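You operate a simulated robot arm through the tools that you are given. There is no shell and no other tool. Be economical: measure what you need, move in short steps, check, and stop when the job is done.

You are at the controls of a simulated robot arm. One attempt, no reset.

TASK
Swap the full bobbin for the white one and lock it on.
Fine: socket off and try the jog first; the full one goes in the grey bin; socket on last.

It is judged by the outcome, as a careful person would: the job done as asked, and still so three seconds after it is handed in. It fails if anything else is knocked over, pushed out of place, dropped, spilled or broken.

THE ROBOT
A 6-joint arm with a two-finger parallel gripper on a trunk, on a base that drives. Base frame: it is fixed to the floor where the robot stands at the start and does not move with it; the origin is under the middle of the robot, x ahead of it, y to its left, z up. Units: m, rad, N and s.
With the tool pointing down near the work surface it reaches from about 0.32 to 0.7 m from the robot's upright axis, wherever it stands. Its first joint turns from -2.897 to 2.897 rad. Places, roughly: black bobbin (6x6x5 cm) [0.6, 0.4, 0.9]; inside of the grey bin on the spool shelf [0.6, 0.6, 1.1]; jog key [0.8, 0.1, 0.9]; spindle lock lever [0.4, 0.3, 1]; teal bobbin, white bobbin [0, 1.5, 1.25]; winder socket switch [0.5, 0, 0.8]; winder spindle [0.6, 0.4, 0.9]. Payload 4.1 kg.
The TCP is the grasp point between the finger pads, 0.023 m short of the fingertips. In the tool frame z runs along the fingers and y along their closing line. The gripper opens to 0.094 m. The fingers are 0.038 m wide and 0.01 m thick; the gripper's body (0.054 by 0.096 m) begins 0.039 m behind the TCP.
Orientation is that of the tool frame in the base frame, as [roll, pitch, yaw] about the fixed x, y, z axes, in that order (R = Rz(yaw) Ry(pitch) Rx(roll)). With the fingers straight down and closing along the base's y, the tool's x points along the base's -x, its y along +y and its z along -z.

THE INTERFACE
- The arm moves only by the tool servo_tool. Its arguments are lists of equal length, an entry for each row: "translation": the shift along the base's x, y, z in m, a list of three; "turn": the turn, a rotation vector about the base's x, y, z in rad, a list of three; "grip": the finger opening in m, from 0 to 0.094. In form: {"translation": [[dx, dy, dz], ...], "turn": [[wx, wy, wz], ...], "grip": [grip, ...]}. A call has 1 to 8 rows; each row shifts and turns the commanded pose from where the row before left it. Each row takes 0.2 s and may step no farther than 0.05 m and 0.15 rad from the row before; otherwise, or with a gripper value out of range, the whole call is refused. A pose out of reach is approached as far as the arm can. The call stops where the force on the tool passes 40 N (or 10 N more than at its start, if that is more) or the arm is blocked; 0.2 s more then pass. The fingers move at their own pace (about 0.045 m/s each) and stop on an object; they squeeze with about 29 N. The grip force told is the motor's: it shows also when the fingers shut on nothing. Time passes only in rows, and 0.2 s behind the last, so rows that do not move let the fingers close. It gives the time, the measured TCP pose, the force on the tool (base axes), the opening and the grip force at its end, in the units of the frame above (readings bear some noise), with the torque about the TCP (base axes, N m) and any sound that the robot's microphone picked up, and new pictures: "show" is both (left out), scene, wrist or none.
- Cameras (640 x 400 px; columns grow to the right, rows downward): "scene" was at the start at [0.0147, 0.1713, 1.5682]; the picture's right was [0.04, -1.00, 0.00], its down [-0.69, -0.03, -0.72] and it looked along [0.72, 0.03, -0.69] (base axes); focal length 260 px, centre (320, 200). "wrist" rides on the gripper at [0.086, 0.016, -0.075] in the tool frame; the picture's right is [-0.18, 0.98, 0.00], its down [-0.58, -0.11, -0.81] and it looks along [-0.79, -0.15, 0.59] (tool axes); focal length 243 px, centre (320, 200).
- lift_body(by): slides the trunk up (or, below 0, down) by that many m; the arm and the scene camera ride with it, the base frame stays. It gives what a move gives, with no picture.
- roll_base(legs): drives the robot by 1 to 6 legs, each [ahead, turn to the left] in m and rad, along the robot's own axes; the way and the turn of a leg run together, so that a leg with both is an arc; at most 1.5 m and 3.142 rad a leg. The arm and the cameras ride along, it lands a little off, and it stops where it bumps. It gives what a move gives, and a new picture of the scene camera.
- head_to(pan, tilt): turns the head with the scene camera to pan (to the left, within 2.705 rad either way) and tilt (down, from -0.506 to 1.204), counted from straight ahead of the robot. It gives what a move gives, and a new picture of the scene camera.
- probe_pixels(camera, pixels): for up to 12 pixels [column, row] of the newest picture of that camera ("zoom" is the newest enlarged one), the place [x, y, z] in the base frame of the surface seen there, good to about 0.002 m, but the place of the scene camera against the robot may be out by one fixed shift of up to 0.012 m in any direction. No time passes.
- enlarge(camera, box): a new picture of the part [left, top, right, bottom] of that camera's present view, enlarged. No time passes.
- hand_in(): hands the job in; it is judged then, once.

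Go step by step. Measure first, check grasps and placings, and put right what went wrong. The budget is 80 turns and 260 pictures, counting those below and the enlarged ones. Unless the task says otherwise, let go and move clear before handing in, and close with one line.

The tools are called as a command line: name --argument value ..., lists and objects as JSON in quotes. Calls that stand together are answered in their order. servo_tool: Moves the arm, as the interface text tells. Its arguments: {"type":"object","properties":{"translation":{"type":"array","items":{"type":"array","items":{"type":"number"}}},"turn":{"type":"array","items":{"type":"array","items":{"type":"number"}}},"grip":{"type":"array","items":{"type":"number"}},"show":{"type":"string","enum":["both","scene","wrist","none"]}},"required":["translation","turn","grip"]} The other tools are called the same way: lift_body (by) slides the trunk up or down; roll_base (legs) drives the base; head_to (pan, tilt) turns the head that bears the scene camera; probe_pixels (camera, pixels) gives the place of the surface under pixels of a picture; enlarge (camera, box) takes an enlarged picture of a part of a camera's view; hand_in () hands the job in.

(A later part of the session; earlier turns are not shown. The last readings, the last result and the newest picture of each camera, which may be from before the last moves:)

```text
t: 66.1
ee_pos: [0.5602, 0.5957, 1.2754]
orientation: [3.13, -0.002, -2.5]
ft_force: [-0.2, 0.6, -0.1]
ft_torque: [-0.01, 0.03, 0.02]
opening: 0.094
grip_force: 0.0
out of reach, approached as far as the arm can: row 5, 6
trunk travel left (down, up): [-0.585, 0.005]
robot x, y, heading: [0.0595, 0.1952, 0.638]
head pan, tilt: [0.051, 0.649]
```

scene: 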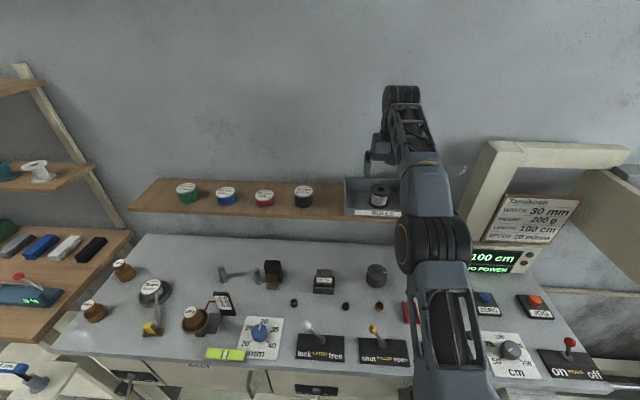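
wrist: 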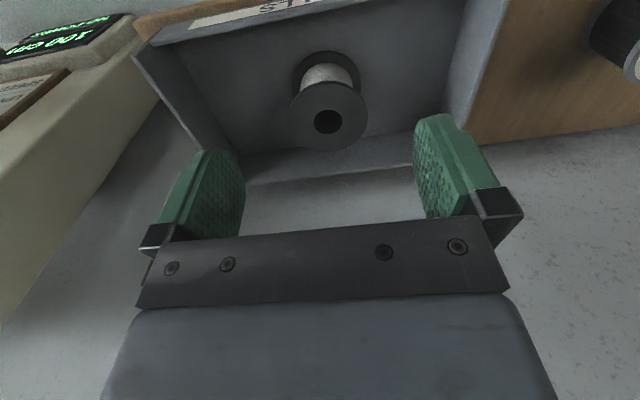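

The full bobbin stands upright in the bin. I'll retract the arm high and probe the shelving unit and table at the left for the next drive.

servo_tool --translation '[[-0.036, -0.0265, 0.02], [-0.036, -0.0265, 0.02], [-0.036, -0.0265, 0.02], [-0.036, -0.0265, 0.02], [-0.036, -0.0265, 0.02]]' --turn '[[0, 0, 0], [0, 0, 0], [0, 0, 0], [0, 0, 0], [0, 0, 0]]' --grip '[0.094, 0.094, 0.094, 0.094, 0.094]' --show "none"

head_to --pan 0.75 --tilt 0.55

```text
t: 67.3
ee_pos: [0.3775, 0.4621, 1.3748]
orientation: [3.129, -0.001, -2.5]
ft_force: [0.0, 0.3, 0.0]
ft_torque: [0.0, -0.03, 0.0]
opening: 0.0942
grip_force: 0.0
trunk travel left (down, up): [-0.585, 0.005]
robot x, y, heading: [0.0612, 0.1986, 0.644]
head pan, tilt: [0.051, 0.649]
```

```text
t: 68.4
ee_pos: [0.3792, 0.4636, 1.3739]
orientation: [3.128, 0.001, -2.5]
ft_force: [0.1, -0.2, 0.4]
ft_torque: [0.0, -0.04, 0.01]
opening: 0.0941
grip_force: 0.0
trunk travel left (down, up): [-0.585, 0.005]
robot x, y, heading: [0.0618, 0.1955, 0.64]
head pan, tilt: [0.75, 0.55]
```

scene: 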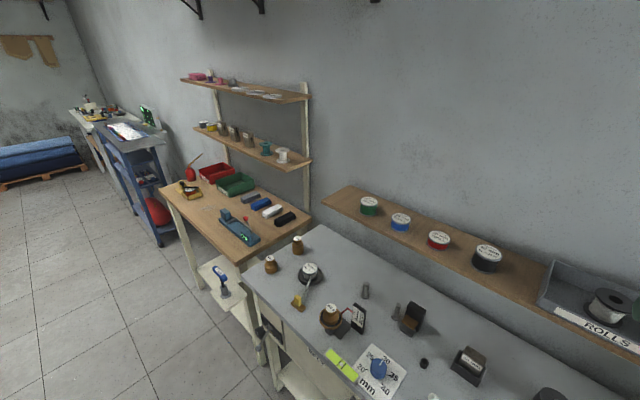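

probe_pixels --camera "scene" --pixels '[[283, 150], [283, 160], [266, 146], [298, 173], [310, 160], [306, 97], [240, 265], [164, 187], [242, 330], [201, 285], [223, 290], [246, 275]]'

enlarge --camera "scene" --box '[140, 60, 330, 320]'

```text
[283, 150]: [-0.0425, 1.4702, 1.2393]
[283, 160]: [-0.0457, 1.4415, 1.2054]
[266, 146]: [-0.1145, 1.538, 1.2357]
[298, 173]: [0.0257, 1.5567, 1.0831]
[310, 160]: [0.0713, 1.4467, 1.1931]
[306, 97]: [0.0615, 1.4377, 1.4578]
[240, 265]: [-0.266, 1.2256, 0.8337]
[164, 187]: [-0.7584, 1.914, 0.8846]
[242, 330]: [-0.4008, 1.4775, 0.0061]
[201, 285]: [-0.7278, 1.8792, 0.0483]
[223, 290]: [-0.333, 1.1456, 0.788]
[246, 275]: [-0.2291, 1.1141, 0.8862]
```

```text
1.54 times, centred on (235, 190) of scene
```

zoom: 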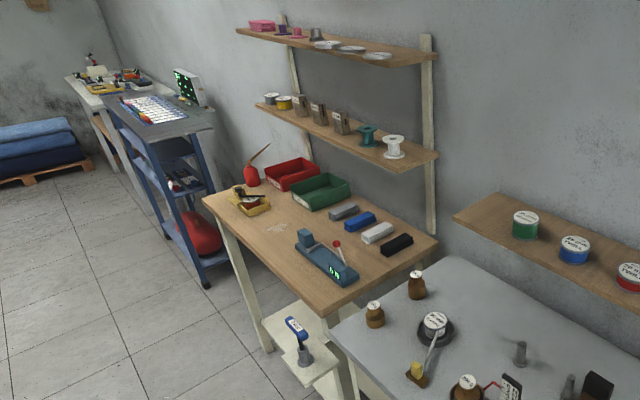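

Table front is at v≈0.515 and a tool on the ledge at v≈0.41; the white bobbin centre ≈[-0.03,1.463], top 1.23, under an upper shelf at ~1.45. I'll back off 5 cm, drive 1.0 m left along the bench and face the shelf.

roll_base --legs '[[-0.06, 0], [0, 1.563], [1.0, 0], [0, -1.571]]'

head_to --pan 0.0 --tilt 0.5

```text
t: 82.0
ee_pos: [-0.2822, 1.2314, 1.3742]
orientation: [3.13, -0.001, -2.526]
ft_force: [0.5, -0.3, 0.2]
ft_torque: [-0.04, -0.01, 0.02]
opening: 0.0941
grip_force: 0.1
trunk travel left (down, up): [-0.585, 0.005]
robot x, y, heading: [-0.6074, 0.9745, 0.618]
head pan, tilt: [0.75, 0.55]
```

scene: 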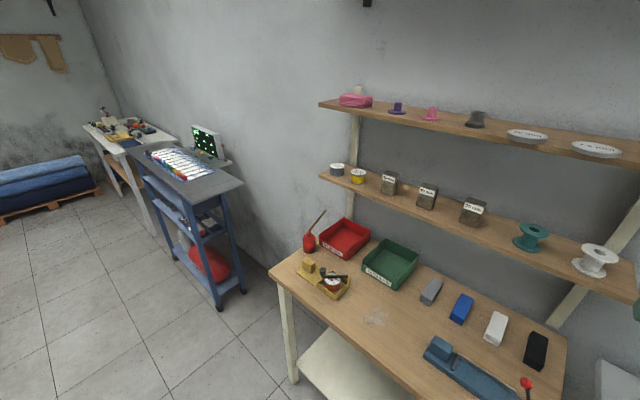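

```text
t: 83.1
ee_pos: [-0.2834, 1.2318, 1.3753]
orientation: [3.129, -0.001, -2.526]
ft_force: [0.5, 0.2, -0.7]
ft_torque: [-0.02, -0.03, 0.02]
opening: 0.0939
grip_force: 0.1
trunk travel left (down, up): [-0.585, 0.005]
robot x, y, heading: [-0.6038, 0.9713, 0.617]
head pan, tilt: [0.0, 0.499]
```

scene: 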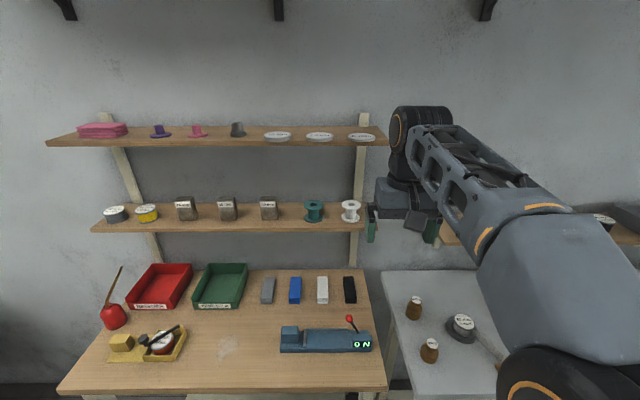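

The white bobbin is at (351,210). I'll probe it, the shelf's front edges (both levels), and enlarge.

probe_pixels --camera "scene" --pixels '[[351, 203], [351, 207], [351, 219], [351, 212], [314, 205], [340, 224], [340, 228], [362, 226], [340, 145], [340, 141], [385, 140], [345, 216]]'

enlarge --camera "scene" --box '[280, 110, 460, 260]'

enlarge --camera "wrist" --box '[0, 0, 640, 400]'

```text
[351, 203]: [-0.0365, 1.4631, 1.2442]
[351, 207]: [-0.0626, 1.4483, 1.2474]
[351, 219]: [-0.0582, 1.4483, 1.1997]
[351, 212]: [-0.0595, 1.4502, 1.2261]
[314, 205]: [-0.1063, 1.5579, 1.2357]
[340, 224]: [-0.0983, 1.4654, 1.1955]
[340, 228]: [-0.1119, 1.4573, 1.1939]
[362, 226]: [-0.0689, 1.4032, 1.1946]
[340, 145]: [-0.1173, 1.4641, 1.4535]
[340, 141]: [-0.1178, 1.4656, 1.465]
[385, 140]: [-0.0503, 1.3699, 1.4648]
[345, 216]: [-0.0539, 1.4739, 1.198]
```

```text
2.67 times, centred on (370, 185) of scene
```

zoom: 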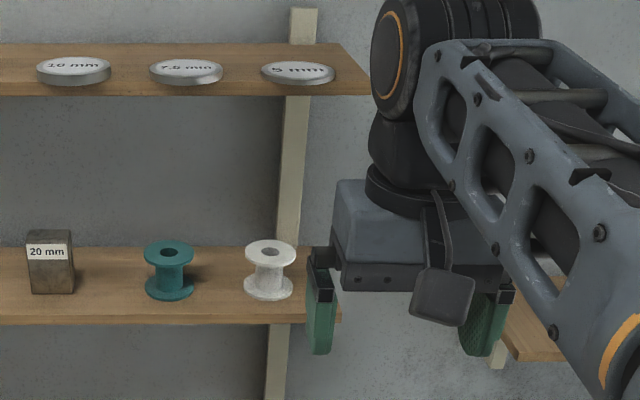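

```text
1.00 times, centred on (320, 200) of wrist
```

zoom: 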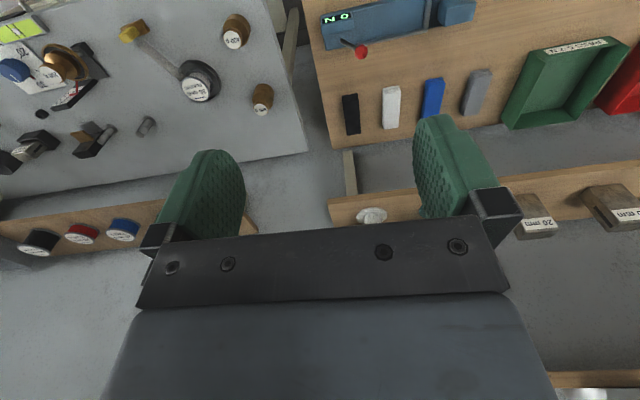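

Shelf top ≈1.187, upper shelf underside ≈1.443 with both fronts at v≈0.775: a 40° forward-pitched grasp fits. I'll get an unshifted measurement of the white bobbin from the wrist view (371,214).

probe_pixels --camera "zoom" --pixels '[[371, 213], [360, 214], [382, 214], [371, 209], [345, 212], [345, 205], [365, 220], [378, 208]]'

servo_tool --translation '[[-0.01, 0, 0], [-0.01, 0.0, 0], [0, 0, 0], [0, 0, 0], [0, 0, 0]]' --turn '[[0.0809, -0.1142, 0], [0.0809, -0.1142, 0], [0.0809, -0.1142, 0], [0.0809, -0.1142, 0], [0.0809, -0.1142, 0]]' --grip '[0.094, 0.094, 0.094, 0.094, 0.094]'

```text
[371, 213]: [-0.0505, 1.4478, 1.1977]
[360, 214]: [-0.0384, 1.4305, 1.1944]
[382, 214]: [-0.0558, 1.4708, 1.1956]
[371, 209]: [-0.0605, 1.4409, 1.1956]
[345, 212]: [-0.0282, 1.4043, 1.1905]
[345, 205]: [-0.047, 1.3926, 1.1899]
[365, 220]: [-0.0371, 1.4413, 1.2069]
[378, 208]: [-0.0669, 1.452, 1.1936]
```

```text
t: 84.3
ee_pos: [-0.3051, 1.2297, 1.3756]
orientation: [3.129, 0.703, -2.528]
ft_force: [-0.2, 0.3, -0.1]
ft_torque: [0.01, 0.01, 0.01]
opening: 0.0941
grip_force: 0.1
trunk travel left (down, up): [-0.585, 0.005]
robot x, y, heading: [-0.6086, 0.9723, 0.617]
head pan, tilt: [0.0, 0.499]
```

scene: 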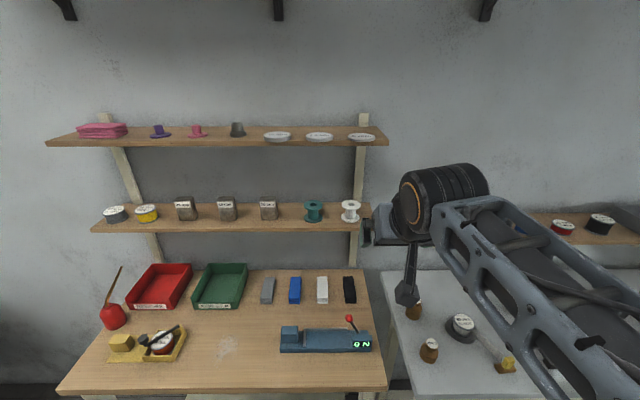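
wrist: 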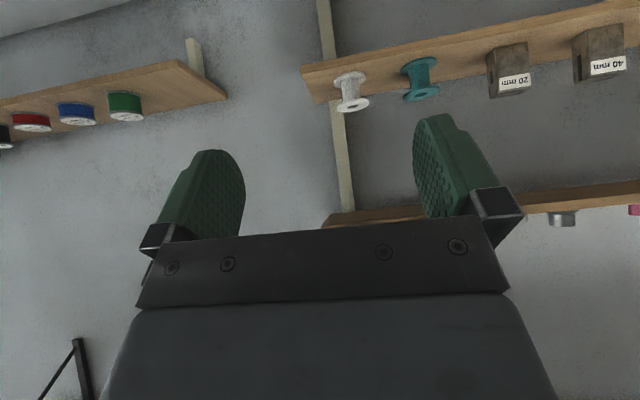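

The white bobbin is now clearly visible in the wrist view at (351,92). I'll probe it finely.

enlarge --camera "wrist" --box '[300, 50, 450, 130]'

probe_pixels --camera "wrist" --pixels '[[354, 105], [340, 106], [368, 102], [350, 90], [346, 90], [355, 90], [349, 75], [336, 79], [364, 75], [340, 220], [325, 100], [420, 97]]'

```text
4.27 times, centred on (375, 90) of wrist
```

zoom: 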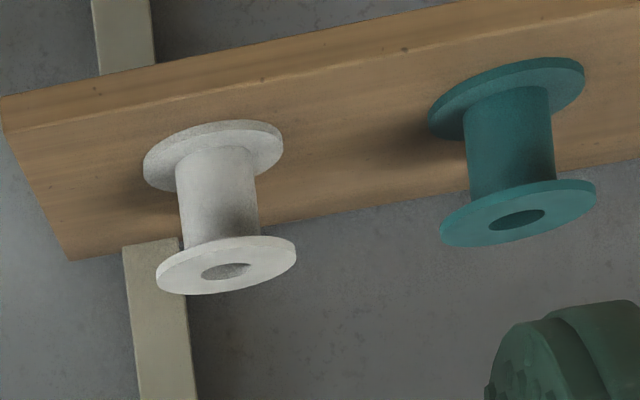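

```text
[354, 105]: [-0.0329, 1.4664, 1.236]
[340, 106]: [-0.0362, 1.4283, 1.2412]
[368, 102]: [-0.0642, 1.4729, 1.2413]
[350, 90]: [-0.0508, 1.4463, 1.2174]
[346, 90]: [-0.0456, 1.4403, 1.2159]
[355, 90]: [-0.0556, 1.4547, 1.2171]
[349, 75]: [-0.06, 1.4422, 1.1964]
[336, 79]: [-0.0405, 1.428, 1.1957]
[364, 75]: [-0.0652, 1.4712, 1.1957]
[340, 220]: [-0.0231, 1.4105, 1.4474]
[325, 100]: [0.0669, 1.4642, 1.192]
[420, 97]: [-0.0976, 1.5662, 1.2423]
```

White bobbin centre ≈[-0.037,1.460], top z 1.241, shelf 1.192. I'll go to 10 cm in front of it at grasp height.

servo_tool --translation '[[0.0313, 0.0285, -0.0242], [0.0313, 0.0285, -0.0242], [0.0313, 0.0285, -0.0242], [0.0313, 0.0285, -0.0242], [0.0313, 0.0285, -0.0242], [0.0313, 0.0285, -0.0242]]' --turn '[[0, 0, 0], [0, 0, 0], [0, 0, 0], [0, 0, 0], [0, 0, 0], [0, 0, 0]]' --grip '[0.094, 0.094, 0.094, 0.094, 0.094, 0.094]'

enlarge --camera "scene" --box '[270, 110, 450, 260]'

```text
t: 85.7
ee_pos: [-0.1171, 1.4002, 1.2285]
orientation: [3.127, 0.698, -2.527]
ft_force: [1.3, -0.2, 0.4]
ft_torque: [-0.02, 0.0, 0.02]
opening: 0.0941
grip_force: 0.0
trunk travel left (down, up): [-0.585, 0.005]
robot x, y, heading: [-0.606, 0.9695, 0.615]
head pan, tilt: [0.0, 0.499]
```

scene: 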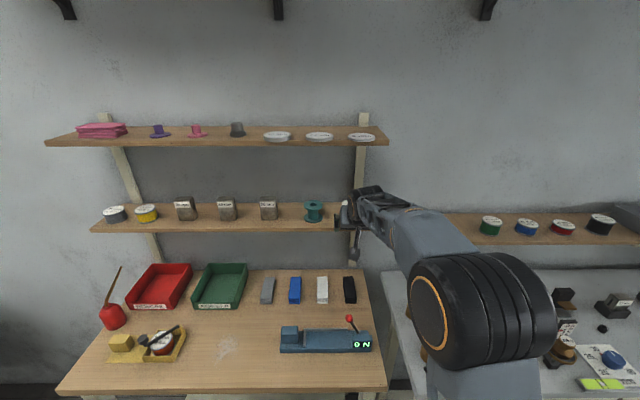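
wrist: 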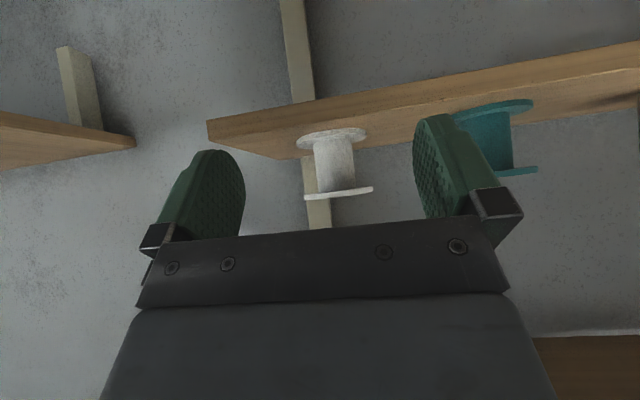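

```text
2.67 times, centred on (360, 185) of scene
```

zoom: 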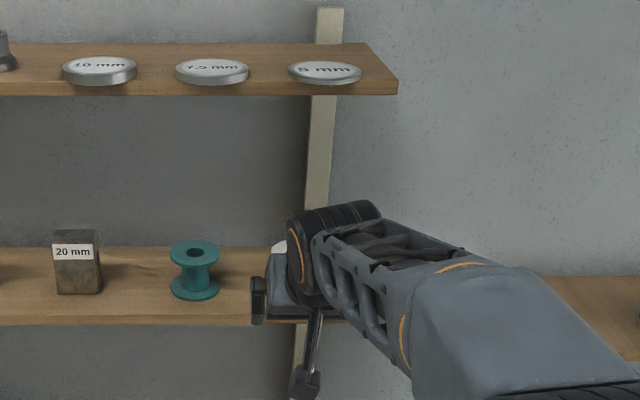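

The bobbin sits centred between the open fingers (lateral error ≈2 mm). I'll advance 10 cm.

servo_tool --translation '[[0.0272, 0.0205, 0.001], [0.0272, 0.0205, 0], [0.0256, 0.019, 0]]' --turn '[[0, 0, 0], [0, 0, 0], [0, 0, 0]]' --grip '[0.094, 0.094, 0.094]'

enlarge --camera "scene" --box '[270, 110, 450, 260]'

```text
t: 86.5
ee_pos: [-0.0355, 1.4639, 1.2294]
orientation: [3.131, 0.698, -2.527]
ft_force: [0.2, 0.4, -0.6]
ft_torque: [0.0, 0.01, 0.01]
opening: 0.094
grip_force: 0.0
trunk travel left (down, up): [-0.585, 0.005]
robot x, y, heading: [-0.6069, 0.9727, 0.62]
head pan, tilt: [0.0, 0.499]
```

scene: 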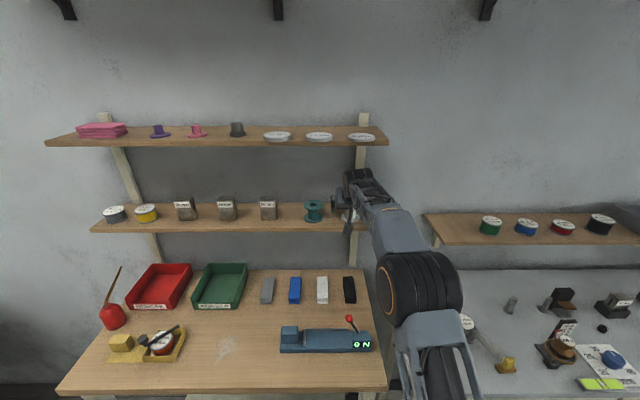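
wrist: 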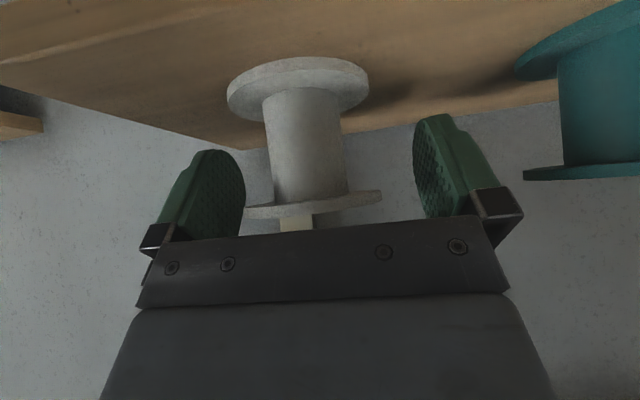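

```text
2.67 times, centred on (360, 185) of scene
```

zoom: 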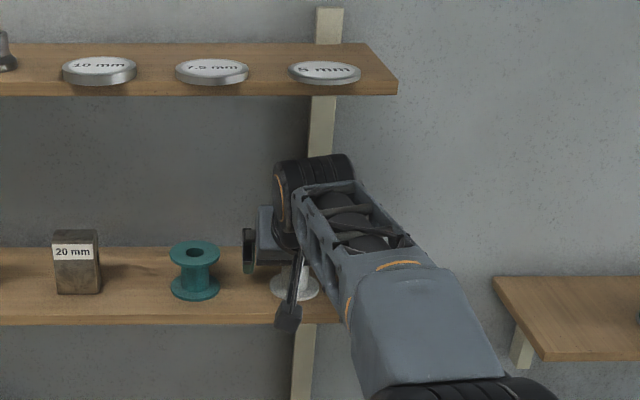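

The bobbin is between the fingers, ~3 mm toward the right one's side; I'll centre and close.

servo_tool --translation '[[0.0017, -0.0024, 0], [0, 0, 0], [0, 0, 0], [0, 0, 0]]' --turn '[[0, 0, 0], [0, 0, 0], [0, 0, 0], [0, 0, 0]]' --grip '[0.094, 0.07, 0.05, 0.05]'

```text
t: 87.5
ee_pos: [-0.035, 1.4607, 1.2303]
orientation: [3.128, 0.697, -2.527]
ft_force: [-0.4, -0.3, 0.0]
ft_torque: [0.03, 0.01, 0.04]
opening: 0.0587
grip_force: 29.1
trunk travel left (down, up): [-0.585, 0.005]
robot x, y, heading: [-0.6079, 0.9733, 0.618]
head pan, tilt: [0.0, 0.499]
```

scene: 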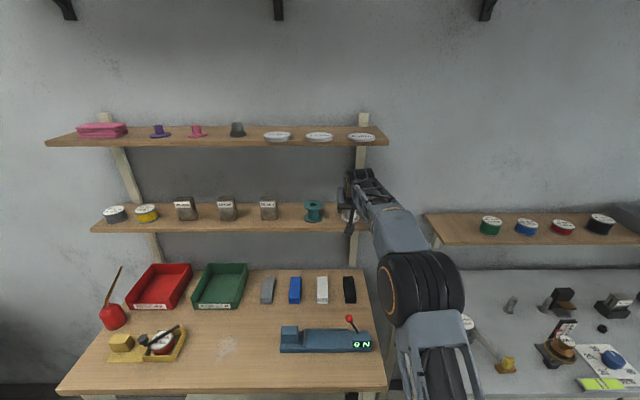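
wrist: 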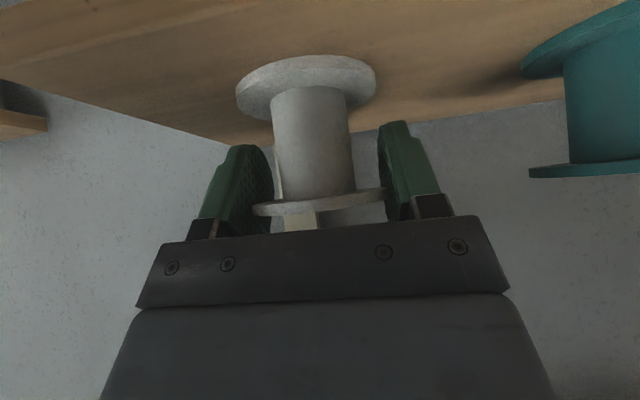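

Gripped at 0.0587 m. I'll lift 4 cm and draw back out of the shelf.

servo_tool --translation '[[0, 0, 0.015], [0, 0, 0.025], [-0.0326, -0.0231, 0], [-0.0326, -0.0231, 0], [-0.0326, -0.0231, 0.01], [-0.0326, -0.0231, 0.02], [-0.0326, -0.0231, 0.02]]' --turn '[[0, 0, 0], [0, 0, 0], [0, 0, 0], [0, 0, 0], [0, 0, 0], [0, 0, 0], [0, 0, 0]]' --grip '[0.05, 0.05, 0.05, 0.05, 0.05, 0.05, 0.05]'

```text
t: 89.1
ee_pos: [-0.1992, 1.3442, 1.3216]
orientation: [3.129, 0.699, -2.525]
ft_force: [0.2, 0.3, 0.3]
ft_torque: [0.01, 0.03, -0.03]
opening: 0.0588
grip_force: 29.1
trunk travel left (down, up): [-0.585, 0.005]
robot x, y, heading: [-0.6082, 0.9686, 0.617]
head pan, tilt: [0.0, 0.499]
```

scene: 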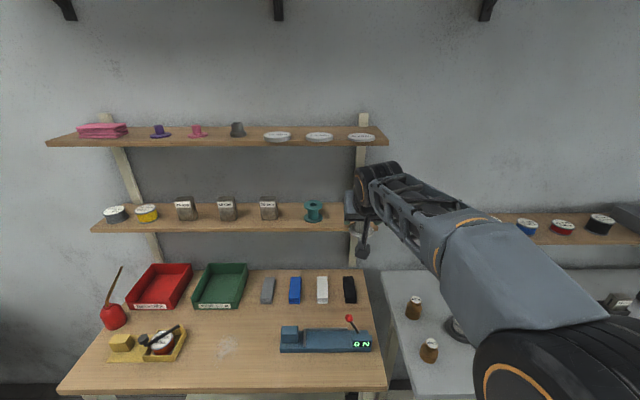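
wrist: 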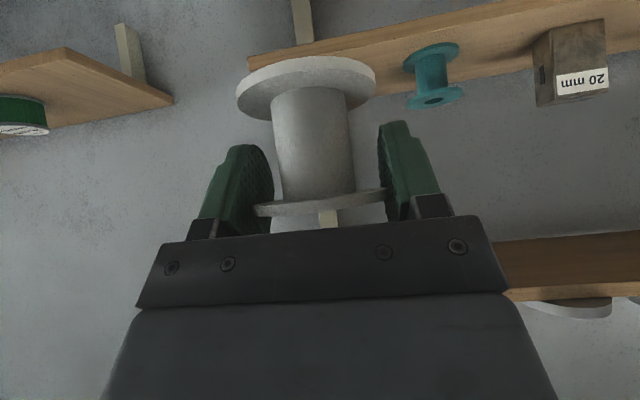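

The white bobbin hangs upright and firm. I'll tuck the arm in, then drive 1.24 m back right along the bench.

servo_tool --translation '[[-0.0326, -0.0231, 0.02], [-0.0326, -0.0231, 0.02], [-0.0326, -0.0231, 0.01]]' --turn '[[0, 0, 0], [0, 0, 0], [0, 0, 0]]' --grip '[0.05, 0.05, 0.05]' --show "none"

roll_base --legs '[[0, -1.556], [1.24, 0], [0, 1.571]]'

head_to --pan 0.0 --tilt 0.75

```text
t: 89.9
ee_pos: [-0.2967, 1.2743, 1.371]
orientation: [3.128, 0.7, -2.526]
ft_force: [-0.6, 0.0, 0.1]
ft_torque: [-0.01, 0.01, 0.0]
opening: 0.0588
grip_force: 29.0
trunk travel left (down, up): [-0.585, 0.005]
robot x, y, heading: [-0.6063, 0.9674, 0.62]
head pan, tilt: [0.0, 0.499]
```

```text
t: 103.7
ee_pos: [0.4457, 0.2816, 1.3706]
orientation: [3.129, 0.699, -2.521]
ft_force: [-0.4, 1.2, 0.0]
ft_torque: [0.0, -0.01, 0.03]
opening: 0.0588
grip_force: 29.6
trunk travel left (down, up): [-0.585, 0.005]
robot x, y, heading: [0.1342, -0.021, 0.622]
head pan, tilt: [0.0, 0.499]
```

scene: 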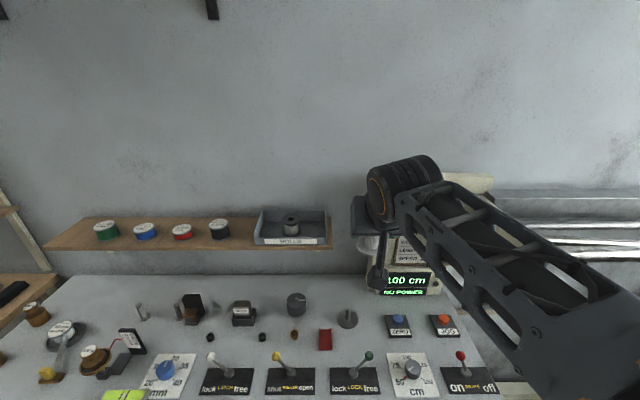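

```text
t: 104.5
ee_pos: [0.4465, 0.2823, 1.3703]
orientation: [3.13, 0.697, -2.521]
ft_force: [0.0, -0.3, -0.5]
ft_torque: [0.02, 0.03, -0.01]
opening: 0.0585
grip_force: 28.8
trunk travel left (down, up): [-0.585, 0.005]
robot x, y, heading: [0.1375, -0.0235, 0.625]
head pan, tilt: [0.0, 0.75]
```

scene: 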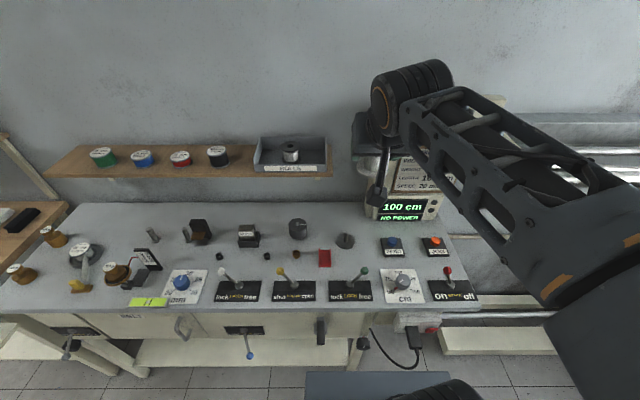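

The robot stands well (spindle 0.60 m ahead, at scene (346,240)). I'll bring the bobbin over the spindle at a safe height.

servo_tool --translation '[[0.0168, 0.0133, -0.0388], [0.0168, 0.0133, -0.0388], [0.0168, 0.0133, -0.0388], [0.0168, 0.0133, -0.0388], [0.0168, 0.0133, -0.0388], [0.0168, 0.0133, -0.0388], [0.0168, 0.0133, -0.0388], [0.0168, 0.0133, -0.0388]]' --turn '[[0, 0, 0], [0, 0, 0], [0, 0, 0], [0, 0, 0], [0, 0, 0], [0, 0, 0], [0, 0, 0], [0, 0, 0]]' --grip '[0.05, 0.05, 0.05, 0.05, 0.05, 0.05, 0.05, 0.05]'

enlarge --camera "scene" --box '[270, 150, 430, 310]'

```text
t: 106.3
ee_pos: [0.5827, 0.3888, 1.057]
orientation: [3.127, 0.697, -2.519]
ft_force: [0.0, 0.5, -0.5]
ft_torque: [0.0, 0.05, 0.0]
opening: 0.0588
grip_force: 28.7
trunk travel left (down, up): [-0.585, 0.005]
robot x, y, heading: [0.1364, -0.0224, 0.622]
head pan, tilt: [0.0, 0.75]
```

scene: 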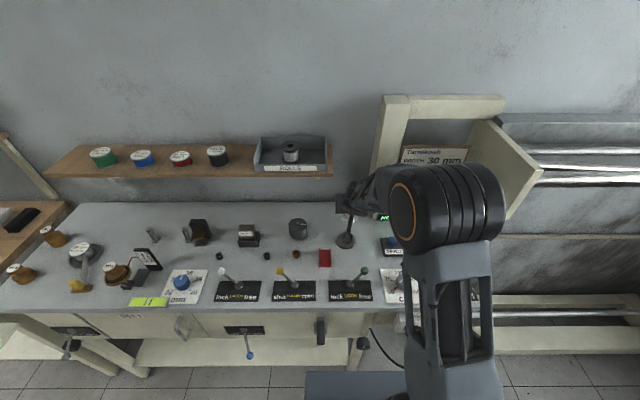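
wrist: 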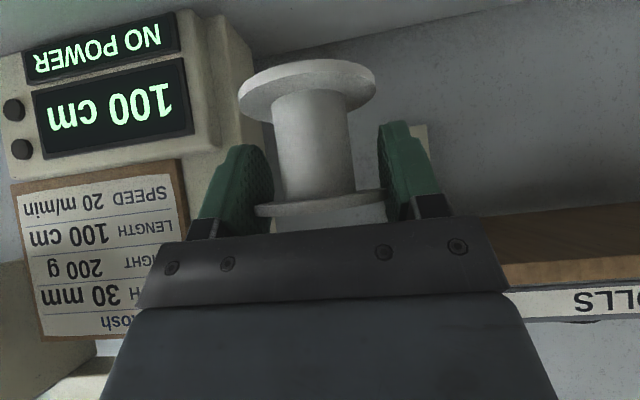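

```text
2.50 times, centred on (350, 230) of scene
```

zoom: 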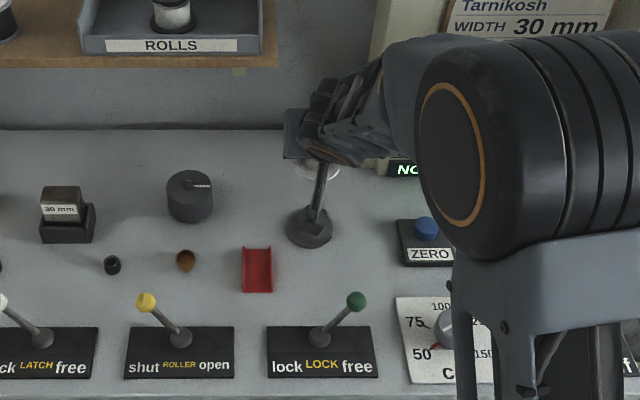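

I'll probe the spindle base disc and the bobbin's lower rim in the same scene picture, so the camera shift cancels.

probe_pixels --camera "zoom" --pixels '[[289, 228], [331, 228], [310, 245], [300, 212], [298, 170], [334, 172], [318, 178], [312, 179], [310, 238], [356, 300], [320, 337]]'

enlarge --camera "scene" --box '[325, 180, 375, 260]'

```text
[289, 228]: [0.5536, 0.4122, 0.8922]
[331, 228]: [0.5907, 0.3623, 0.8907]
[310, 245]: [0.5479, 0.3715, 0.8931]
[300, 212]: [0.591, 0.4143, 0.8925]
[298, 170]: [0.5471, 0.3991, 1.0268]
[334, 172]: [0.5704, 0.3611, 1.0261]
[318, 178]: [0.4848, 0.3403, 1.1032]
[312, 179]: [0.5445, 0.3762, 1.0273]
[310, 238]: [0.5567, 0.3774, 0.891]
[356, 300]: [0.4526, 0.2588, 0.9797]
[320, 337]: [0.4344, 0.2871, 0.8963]
```

```text
5.00 times, centred on (350, 220) of scene
```

zoom: 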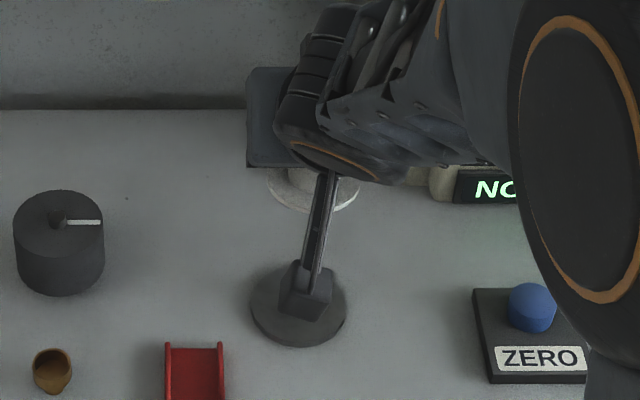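

Bobbin and spindle axes agree to within ~3 mm in the same picture (slack ≈6 mm). I'll descend, slowly from where the spindle enters.

servo_tool --translation '[[0, 0, -0.04], [0, 0, -0.03], [0, 0, -0.01], [0, 0, -0.008], [0, 0, -0.008]]' --turn '[[0, 0, 0], [0, 0, 0], [0, 0, 0], [0, 0, 0], [0, 0, 0]]' --grip '[0.05, 0.05, 0.05, 0.05, 0.05]'

enlarge --camera "scene" --box '[310, 180, 390, 300]'

```text
t: 107.5
ee_pos: [0.5822, 0.3898, 0.9638]
orientation: [3.126, 0.7, -2.521]
ft_force: [0.5, -0.3, -0.1]
ft_torque: [0.01, 0.01, 0.01]
opening: 0.0589
grip_force: 29.2
trunk travel left (down, up): [-0.585, 0.005]
robot x, y, heading: [0.1389, -0.0252, 0.621]
head pan, tilt: [0.0, 0.75]
```

scene: 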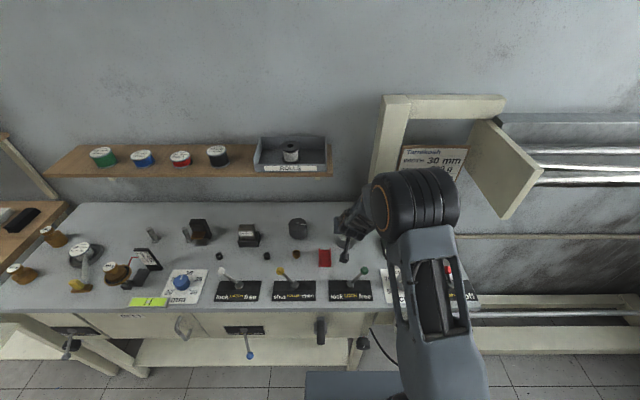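
wrist: 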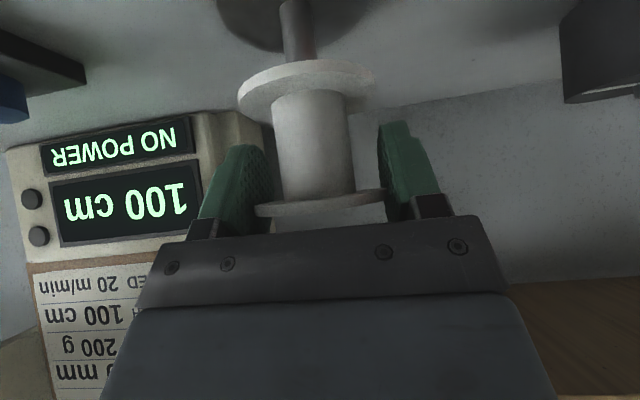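

```text
3.33 times, centred on (350, 240) of scene
```

zoom: 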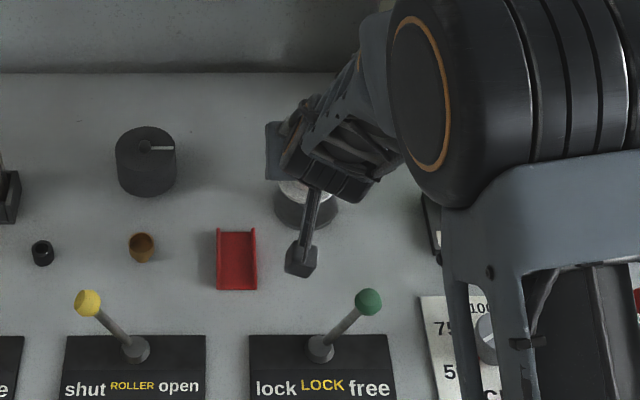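

In the wrist view the spindle (297,30) lies exactly on the bobbin's axis, and there's no force: it has entered. I continue down to seat it.

servo_tool --translation '[[0, 0, -0.01], [0, 0, -0.01], [0, 0, -0.008], [0, 0, -0.003], [0, 0, -0.003], [0, 0, -0.003]]' --turn '[[0, 0, 0], [0, 0, 0], [0, 0, 0], [0, 0, 0], [0, 0, 0], [0, 0, 0]]' --grip '[0.05, 0.05, 0.05, 0.05, 0.05, 0.05]'

enlarge --camera "scene" --box '[310, 180, 390, 300]'

```text
t: 108.9
ee_pos: [0.5809, 0.3868, 0.9265]
orientation: [3.13, 0.697, -2.52]
ft_force: [0.2, -0.1, -0.4]
ft_torque: [-0.01, 0.02, 0.0]
opening: 0.0585
grip_force: 29.0
trunk travel left (down, up): [-0.585, 0.005]
robot x, y, heading: [0.1367, -0.0221, 0.62]
head pan, tilt: [0.0, 0.75]
```

scene: 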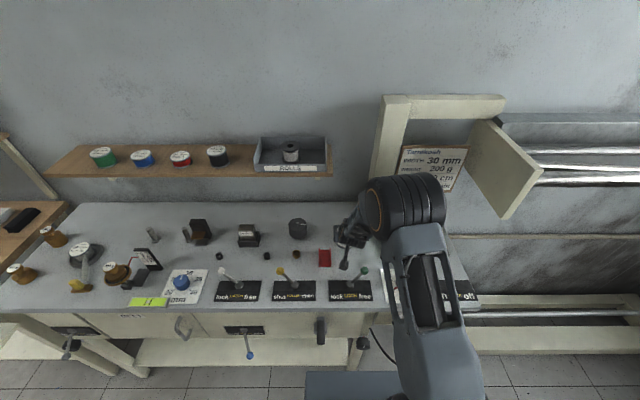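
wrist: 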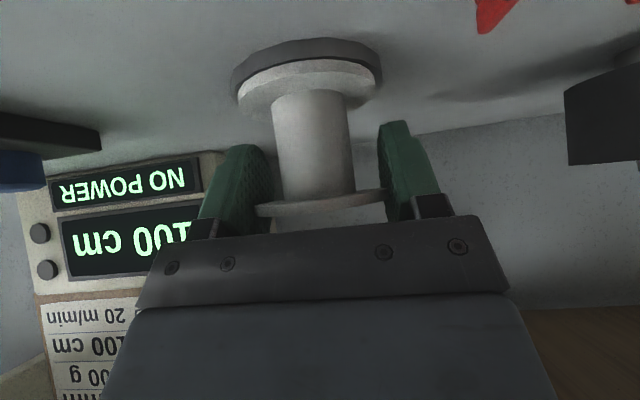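

```text
3.33 times, centred on (350, 240) of scene
```

zoom: 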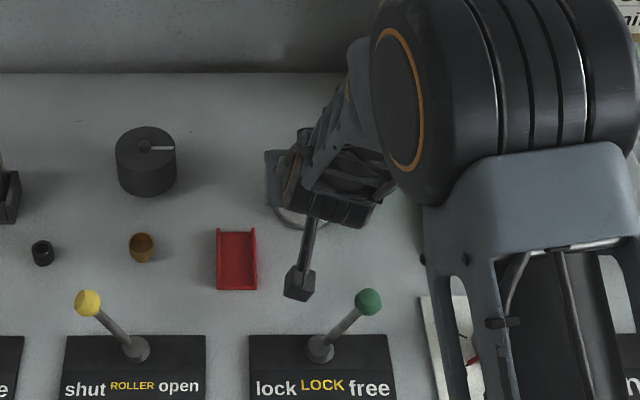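

Nearly seated (disc directly beneath at wrist (310,50)); I'll go on in 2 mm steps until contact.

servo_tool --translation '[[0, 0, -0.002], [0, 0, -0.002], [0, 0, -0.002]]' --turn '[[0, 0, 0], [0, 0, 0], [0, 0, 0]]' --grip '[0.05, 0.05, 0.05]' --show "wrist"

```text
t: 109.7
ee_pos: [0.5808, 0.3886, 0.9245]
orientation: [3.128, 0.709, -2.522]
ft_force: [-0.5, -1.9, 27.0]
ft_torque: [-0.12, 0.15, -0.01]
opening: 0.0587
grip_force: 28.7
trunk travel left (down, up): [-0.585, 0.005]
robot x, y, heading: [0.1369, -0.024, 0.625]
head pan, tilt: [0.0, 0.75]
```

wrist: 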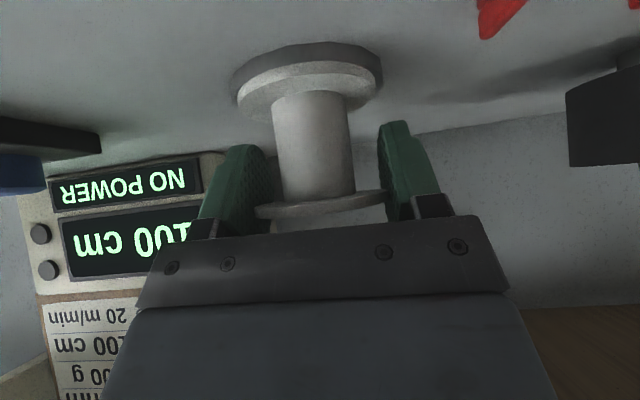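

Seated with 27 N. I'll relax, open, and withdraw up and back along the tool axis.

servo_tool --translation '[[0, 0, 0.003], [0, 0, 0], [0, 0, 0], [-0.0128, -0.0092, 0.0187], [-0.0256, -0.0184, 0.0375], [-0.0256, -0.0184, 0.0375], [-0.0256, -0.0184, 0.0375], [-0.0, -0.0, 0.045]]' --turn '[[0, 0, 0], [0, 0, 0], [0, 0, 0], [0, 0, 0], [0, 0, 0], [0, 0, 0], [0, 0, 0], [0, 0, 0]]' --grip '[0.06, 0.094, 0.094, 0.094, 0.094, 0.094, 0.094, 0.094]'

enlarge --camera "scene" --box '[310, 180, 390, 300]'

```text
t: 111.5
ee_pos: [0.4929, 0.3236, 1.102]
orientation: [3.139, 0.705, -2.502]
ft_force: [0.4, -0.8, -0.3]
ft_torque: [0.01, -0.01, -0.04]
opening: 0.094
grip_force: 0.1
trunk travel left (down, up): [-0.585, 0.005]
robot x, y, heading: [0.1383, -0.0291, 0.616]
head pan, tilt: [0.0, 0.75]
```

scene: 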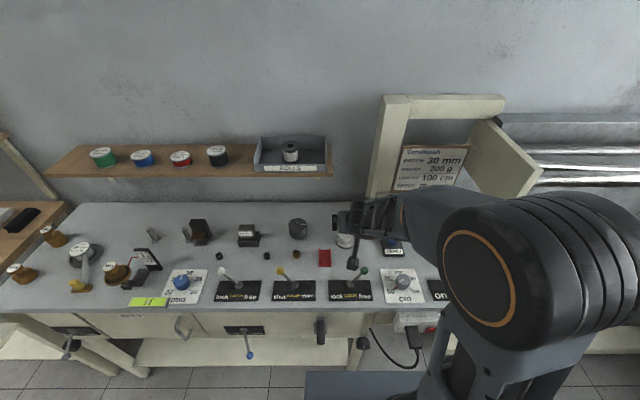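
wrist: 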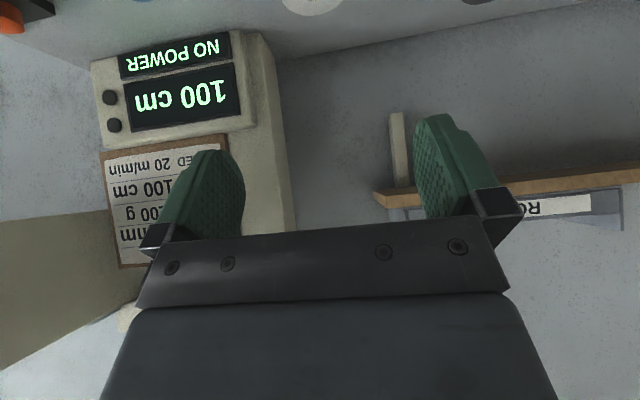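

```text
3.33 times, centred on (350, 240) of scene
```

zoom: 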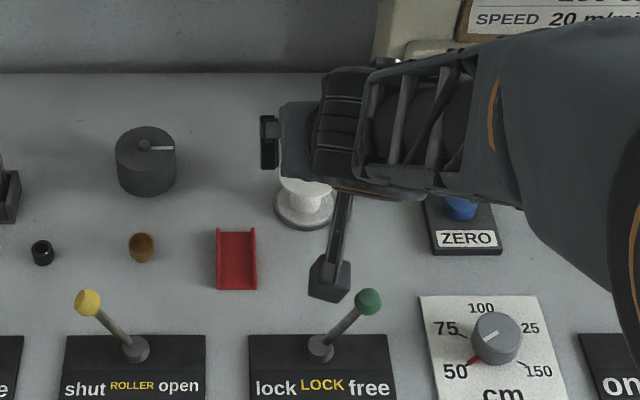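

The white bobbin sits on the spindle disc. Now I'll straighten the tool and move to the right side of the green knob (at free, ≈[0.460,0.259,0.97]).

servo_tool --translation '[[0, -0.0216, 0], [0, -0.0216, 0], [0, -0.0216, 0], [0, -0.0216, 0], [0, -0.0216, 0]]' --turn '[[-0.0825, 0.113, 0], [-0.0825, 0.113, 0], [-0.0825, 0.113, 0], [-0.0825, 0.113, 0], [-0.0825, 0.113, 0]]' --grip '[0.0, 0, 0, 0, 0]'

enlarge --camera "scene" --box '[310, 180, 430, 300]'

```text
t: 112.7
ee_pos: [0.4945, 0.2209, 1.0996]
orientation: [-3.129, 0.067, -2.519]
ft_force: [0.2, -0.2, -0.1]
ft_torque: [0.02, 0.0, -0.01]
opening: 0.0001
grip_force: 13.5
out of reach, approached as far as the arm can: row 1
trunk travel left (down, up): [-0.585, 0.005]
robot x, y, heading: [0.1409, -0.0233, 0.622]
head pan, tilt: [0.0, 0.75]
```

scene: 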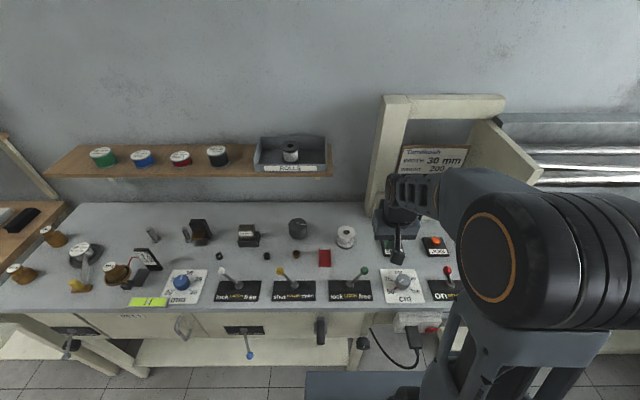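
wrist: 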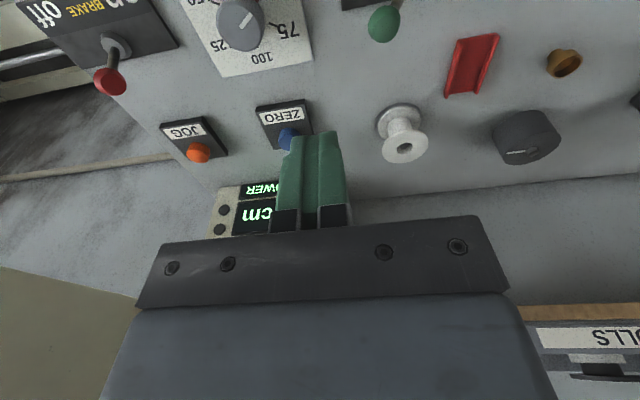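

```text
3.33 times, centred on (370, 240) of scene
```

zoom: 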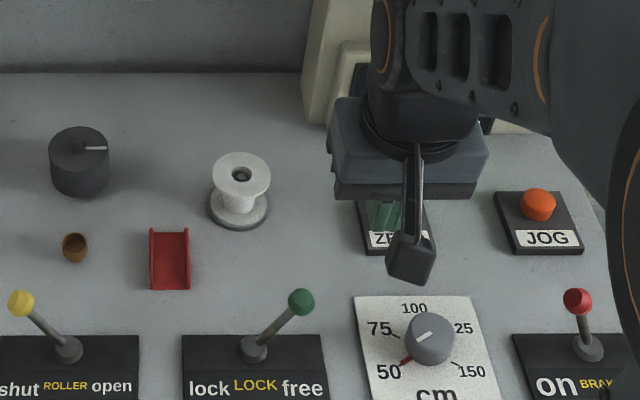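

The bobbin sits level with the spindle showing in its hub. I'll probe the green knob at wrist (384,23).

probe_pixels --camera "wrist" --pixels '[[384, 25], [384, 12], [404, 150], [240, 20], [404, 112]]'

```text
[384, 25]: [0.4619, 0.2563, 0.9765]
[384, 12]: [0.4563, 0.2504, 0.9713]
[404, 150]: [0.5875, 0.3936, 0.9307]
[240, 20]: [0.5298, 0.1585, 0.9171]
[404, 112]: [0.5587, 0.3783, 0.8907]
```

The knob is 4.9 cm left of the tool. I'll lower beside it, correcting 7 mm in depth, then push left toward "lock".

servo_tool --translation '[[-0.0056, -0.0041, -0.0415], [0, 0, -0.0415], [0, 0, -0.0415], [-0.0074, 0.01, 0], [-0.0074, 0.01, 0], [-0.0074, 0.01, 0]]' --turn '[[0, 0, 0], [0, 0, 0], [0, 0, 0], [0, 0, 0], [0, 0, 0], [0, 0, 0]]' --grip '[0, 0, 0, 0, 0, 0]'

enlarge --camera "scene" --box '[310, 180, 430, 300]'

```text
t: 114.1
ee_pos: [0.4686, 0.2475, 0.9795]
orientation: [-3.13, 0.077, -2.522]
ft_force: [9.7, -8.3, 31.1]
ft_torque: [0.3, 0.1, -0.1]
opening: 0.0
grip_force: 28.4
trunk travel left (down, up): [-0.585, 0.005]
robot x, y, heading: [0.1352, -0.022, 0.618]
head pan, tilt: [0.0, 0.75]
```

scene: 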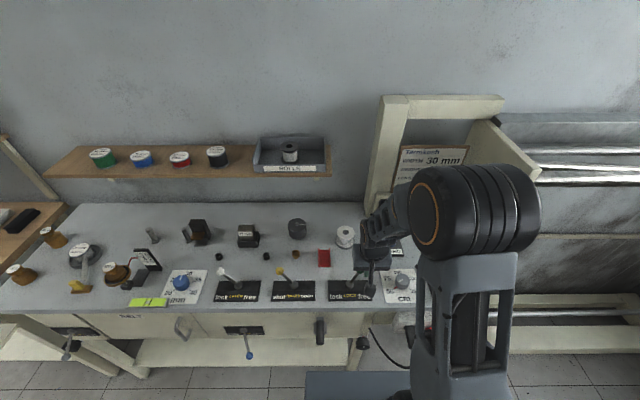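
wrist: 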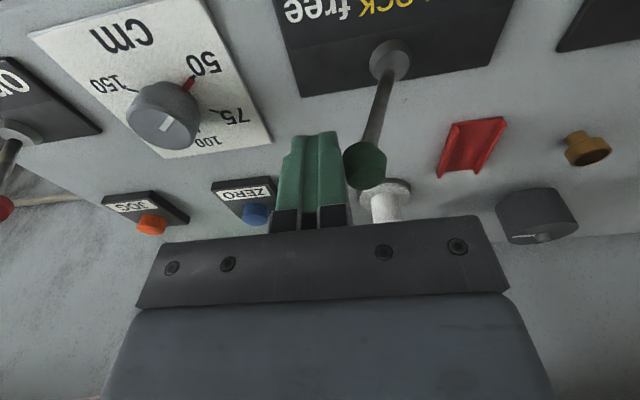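

```text
3.33 times, centred on (370, 240) of scene
```

zoom: 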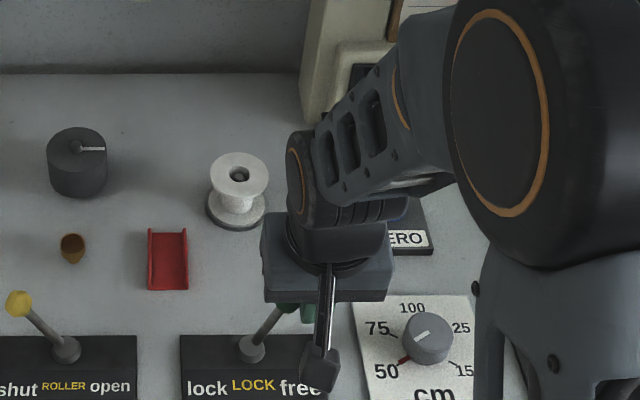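

There's an upward 31 N and 12 N sideways now; before pushing on I'll check where the knob is relative to the fingers (wrist 365,165).

probe_pixels --camera "wrist" --pixels '[[365, 165], [352, 165], [380, 110], [390, 60]]'

enlarge --camera "wrist" --box '[260, 100, 440, 230]'

enlarge --camera "scene" --box '[345, 225, 405, 285]'

```text
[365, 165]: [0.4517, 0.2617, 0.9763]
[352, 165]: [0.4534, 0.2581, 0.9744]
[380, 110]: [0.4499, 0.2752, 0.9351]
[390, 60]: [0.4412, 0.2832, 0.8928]
```

```text
3.08 times, centred on (350, 165) of wrist
```

zoom: 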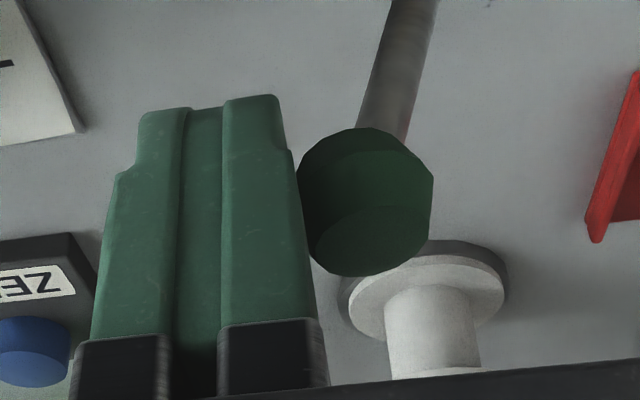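

```text
6.67 times, centred on (375, 255) of scene
```

zoom: 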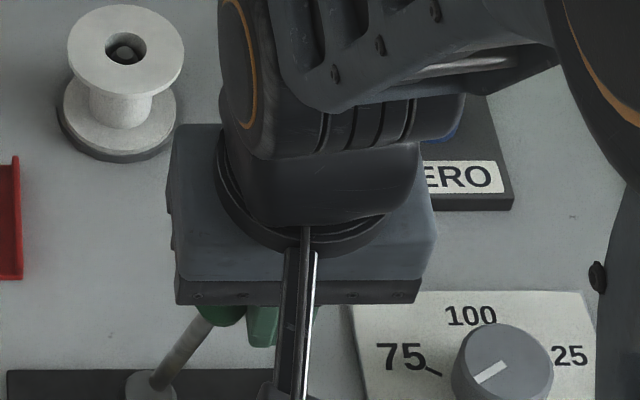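

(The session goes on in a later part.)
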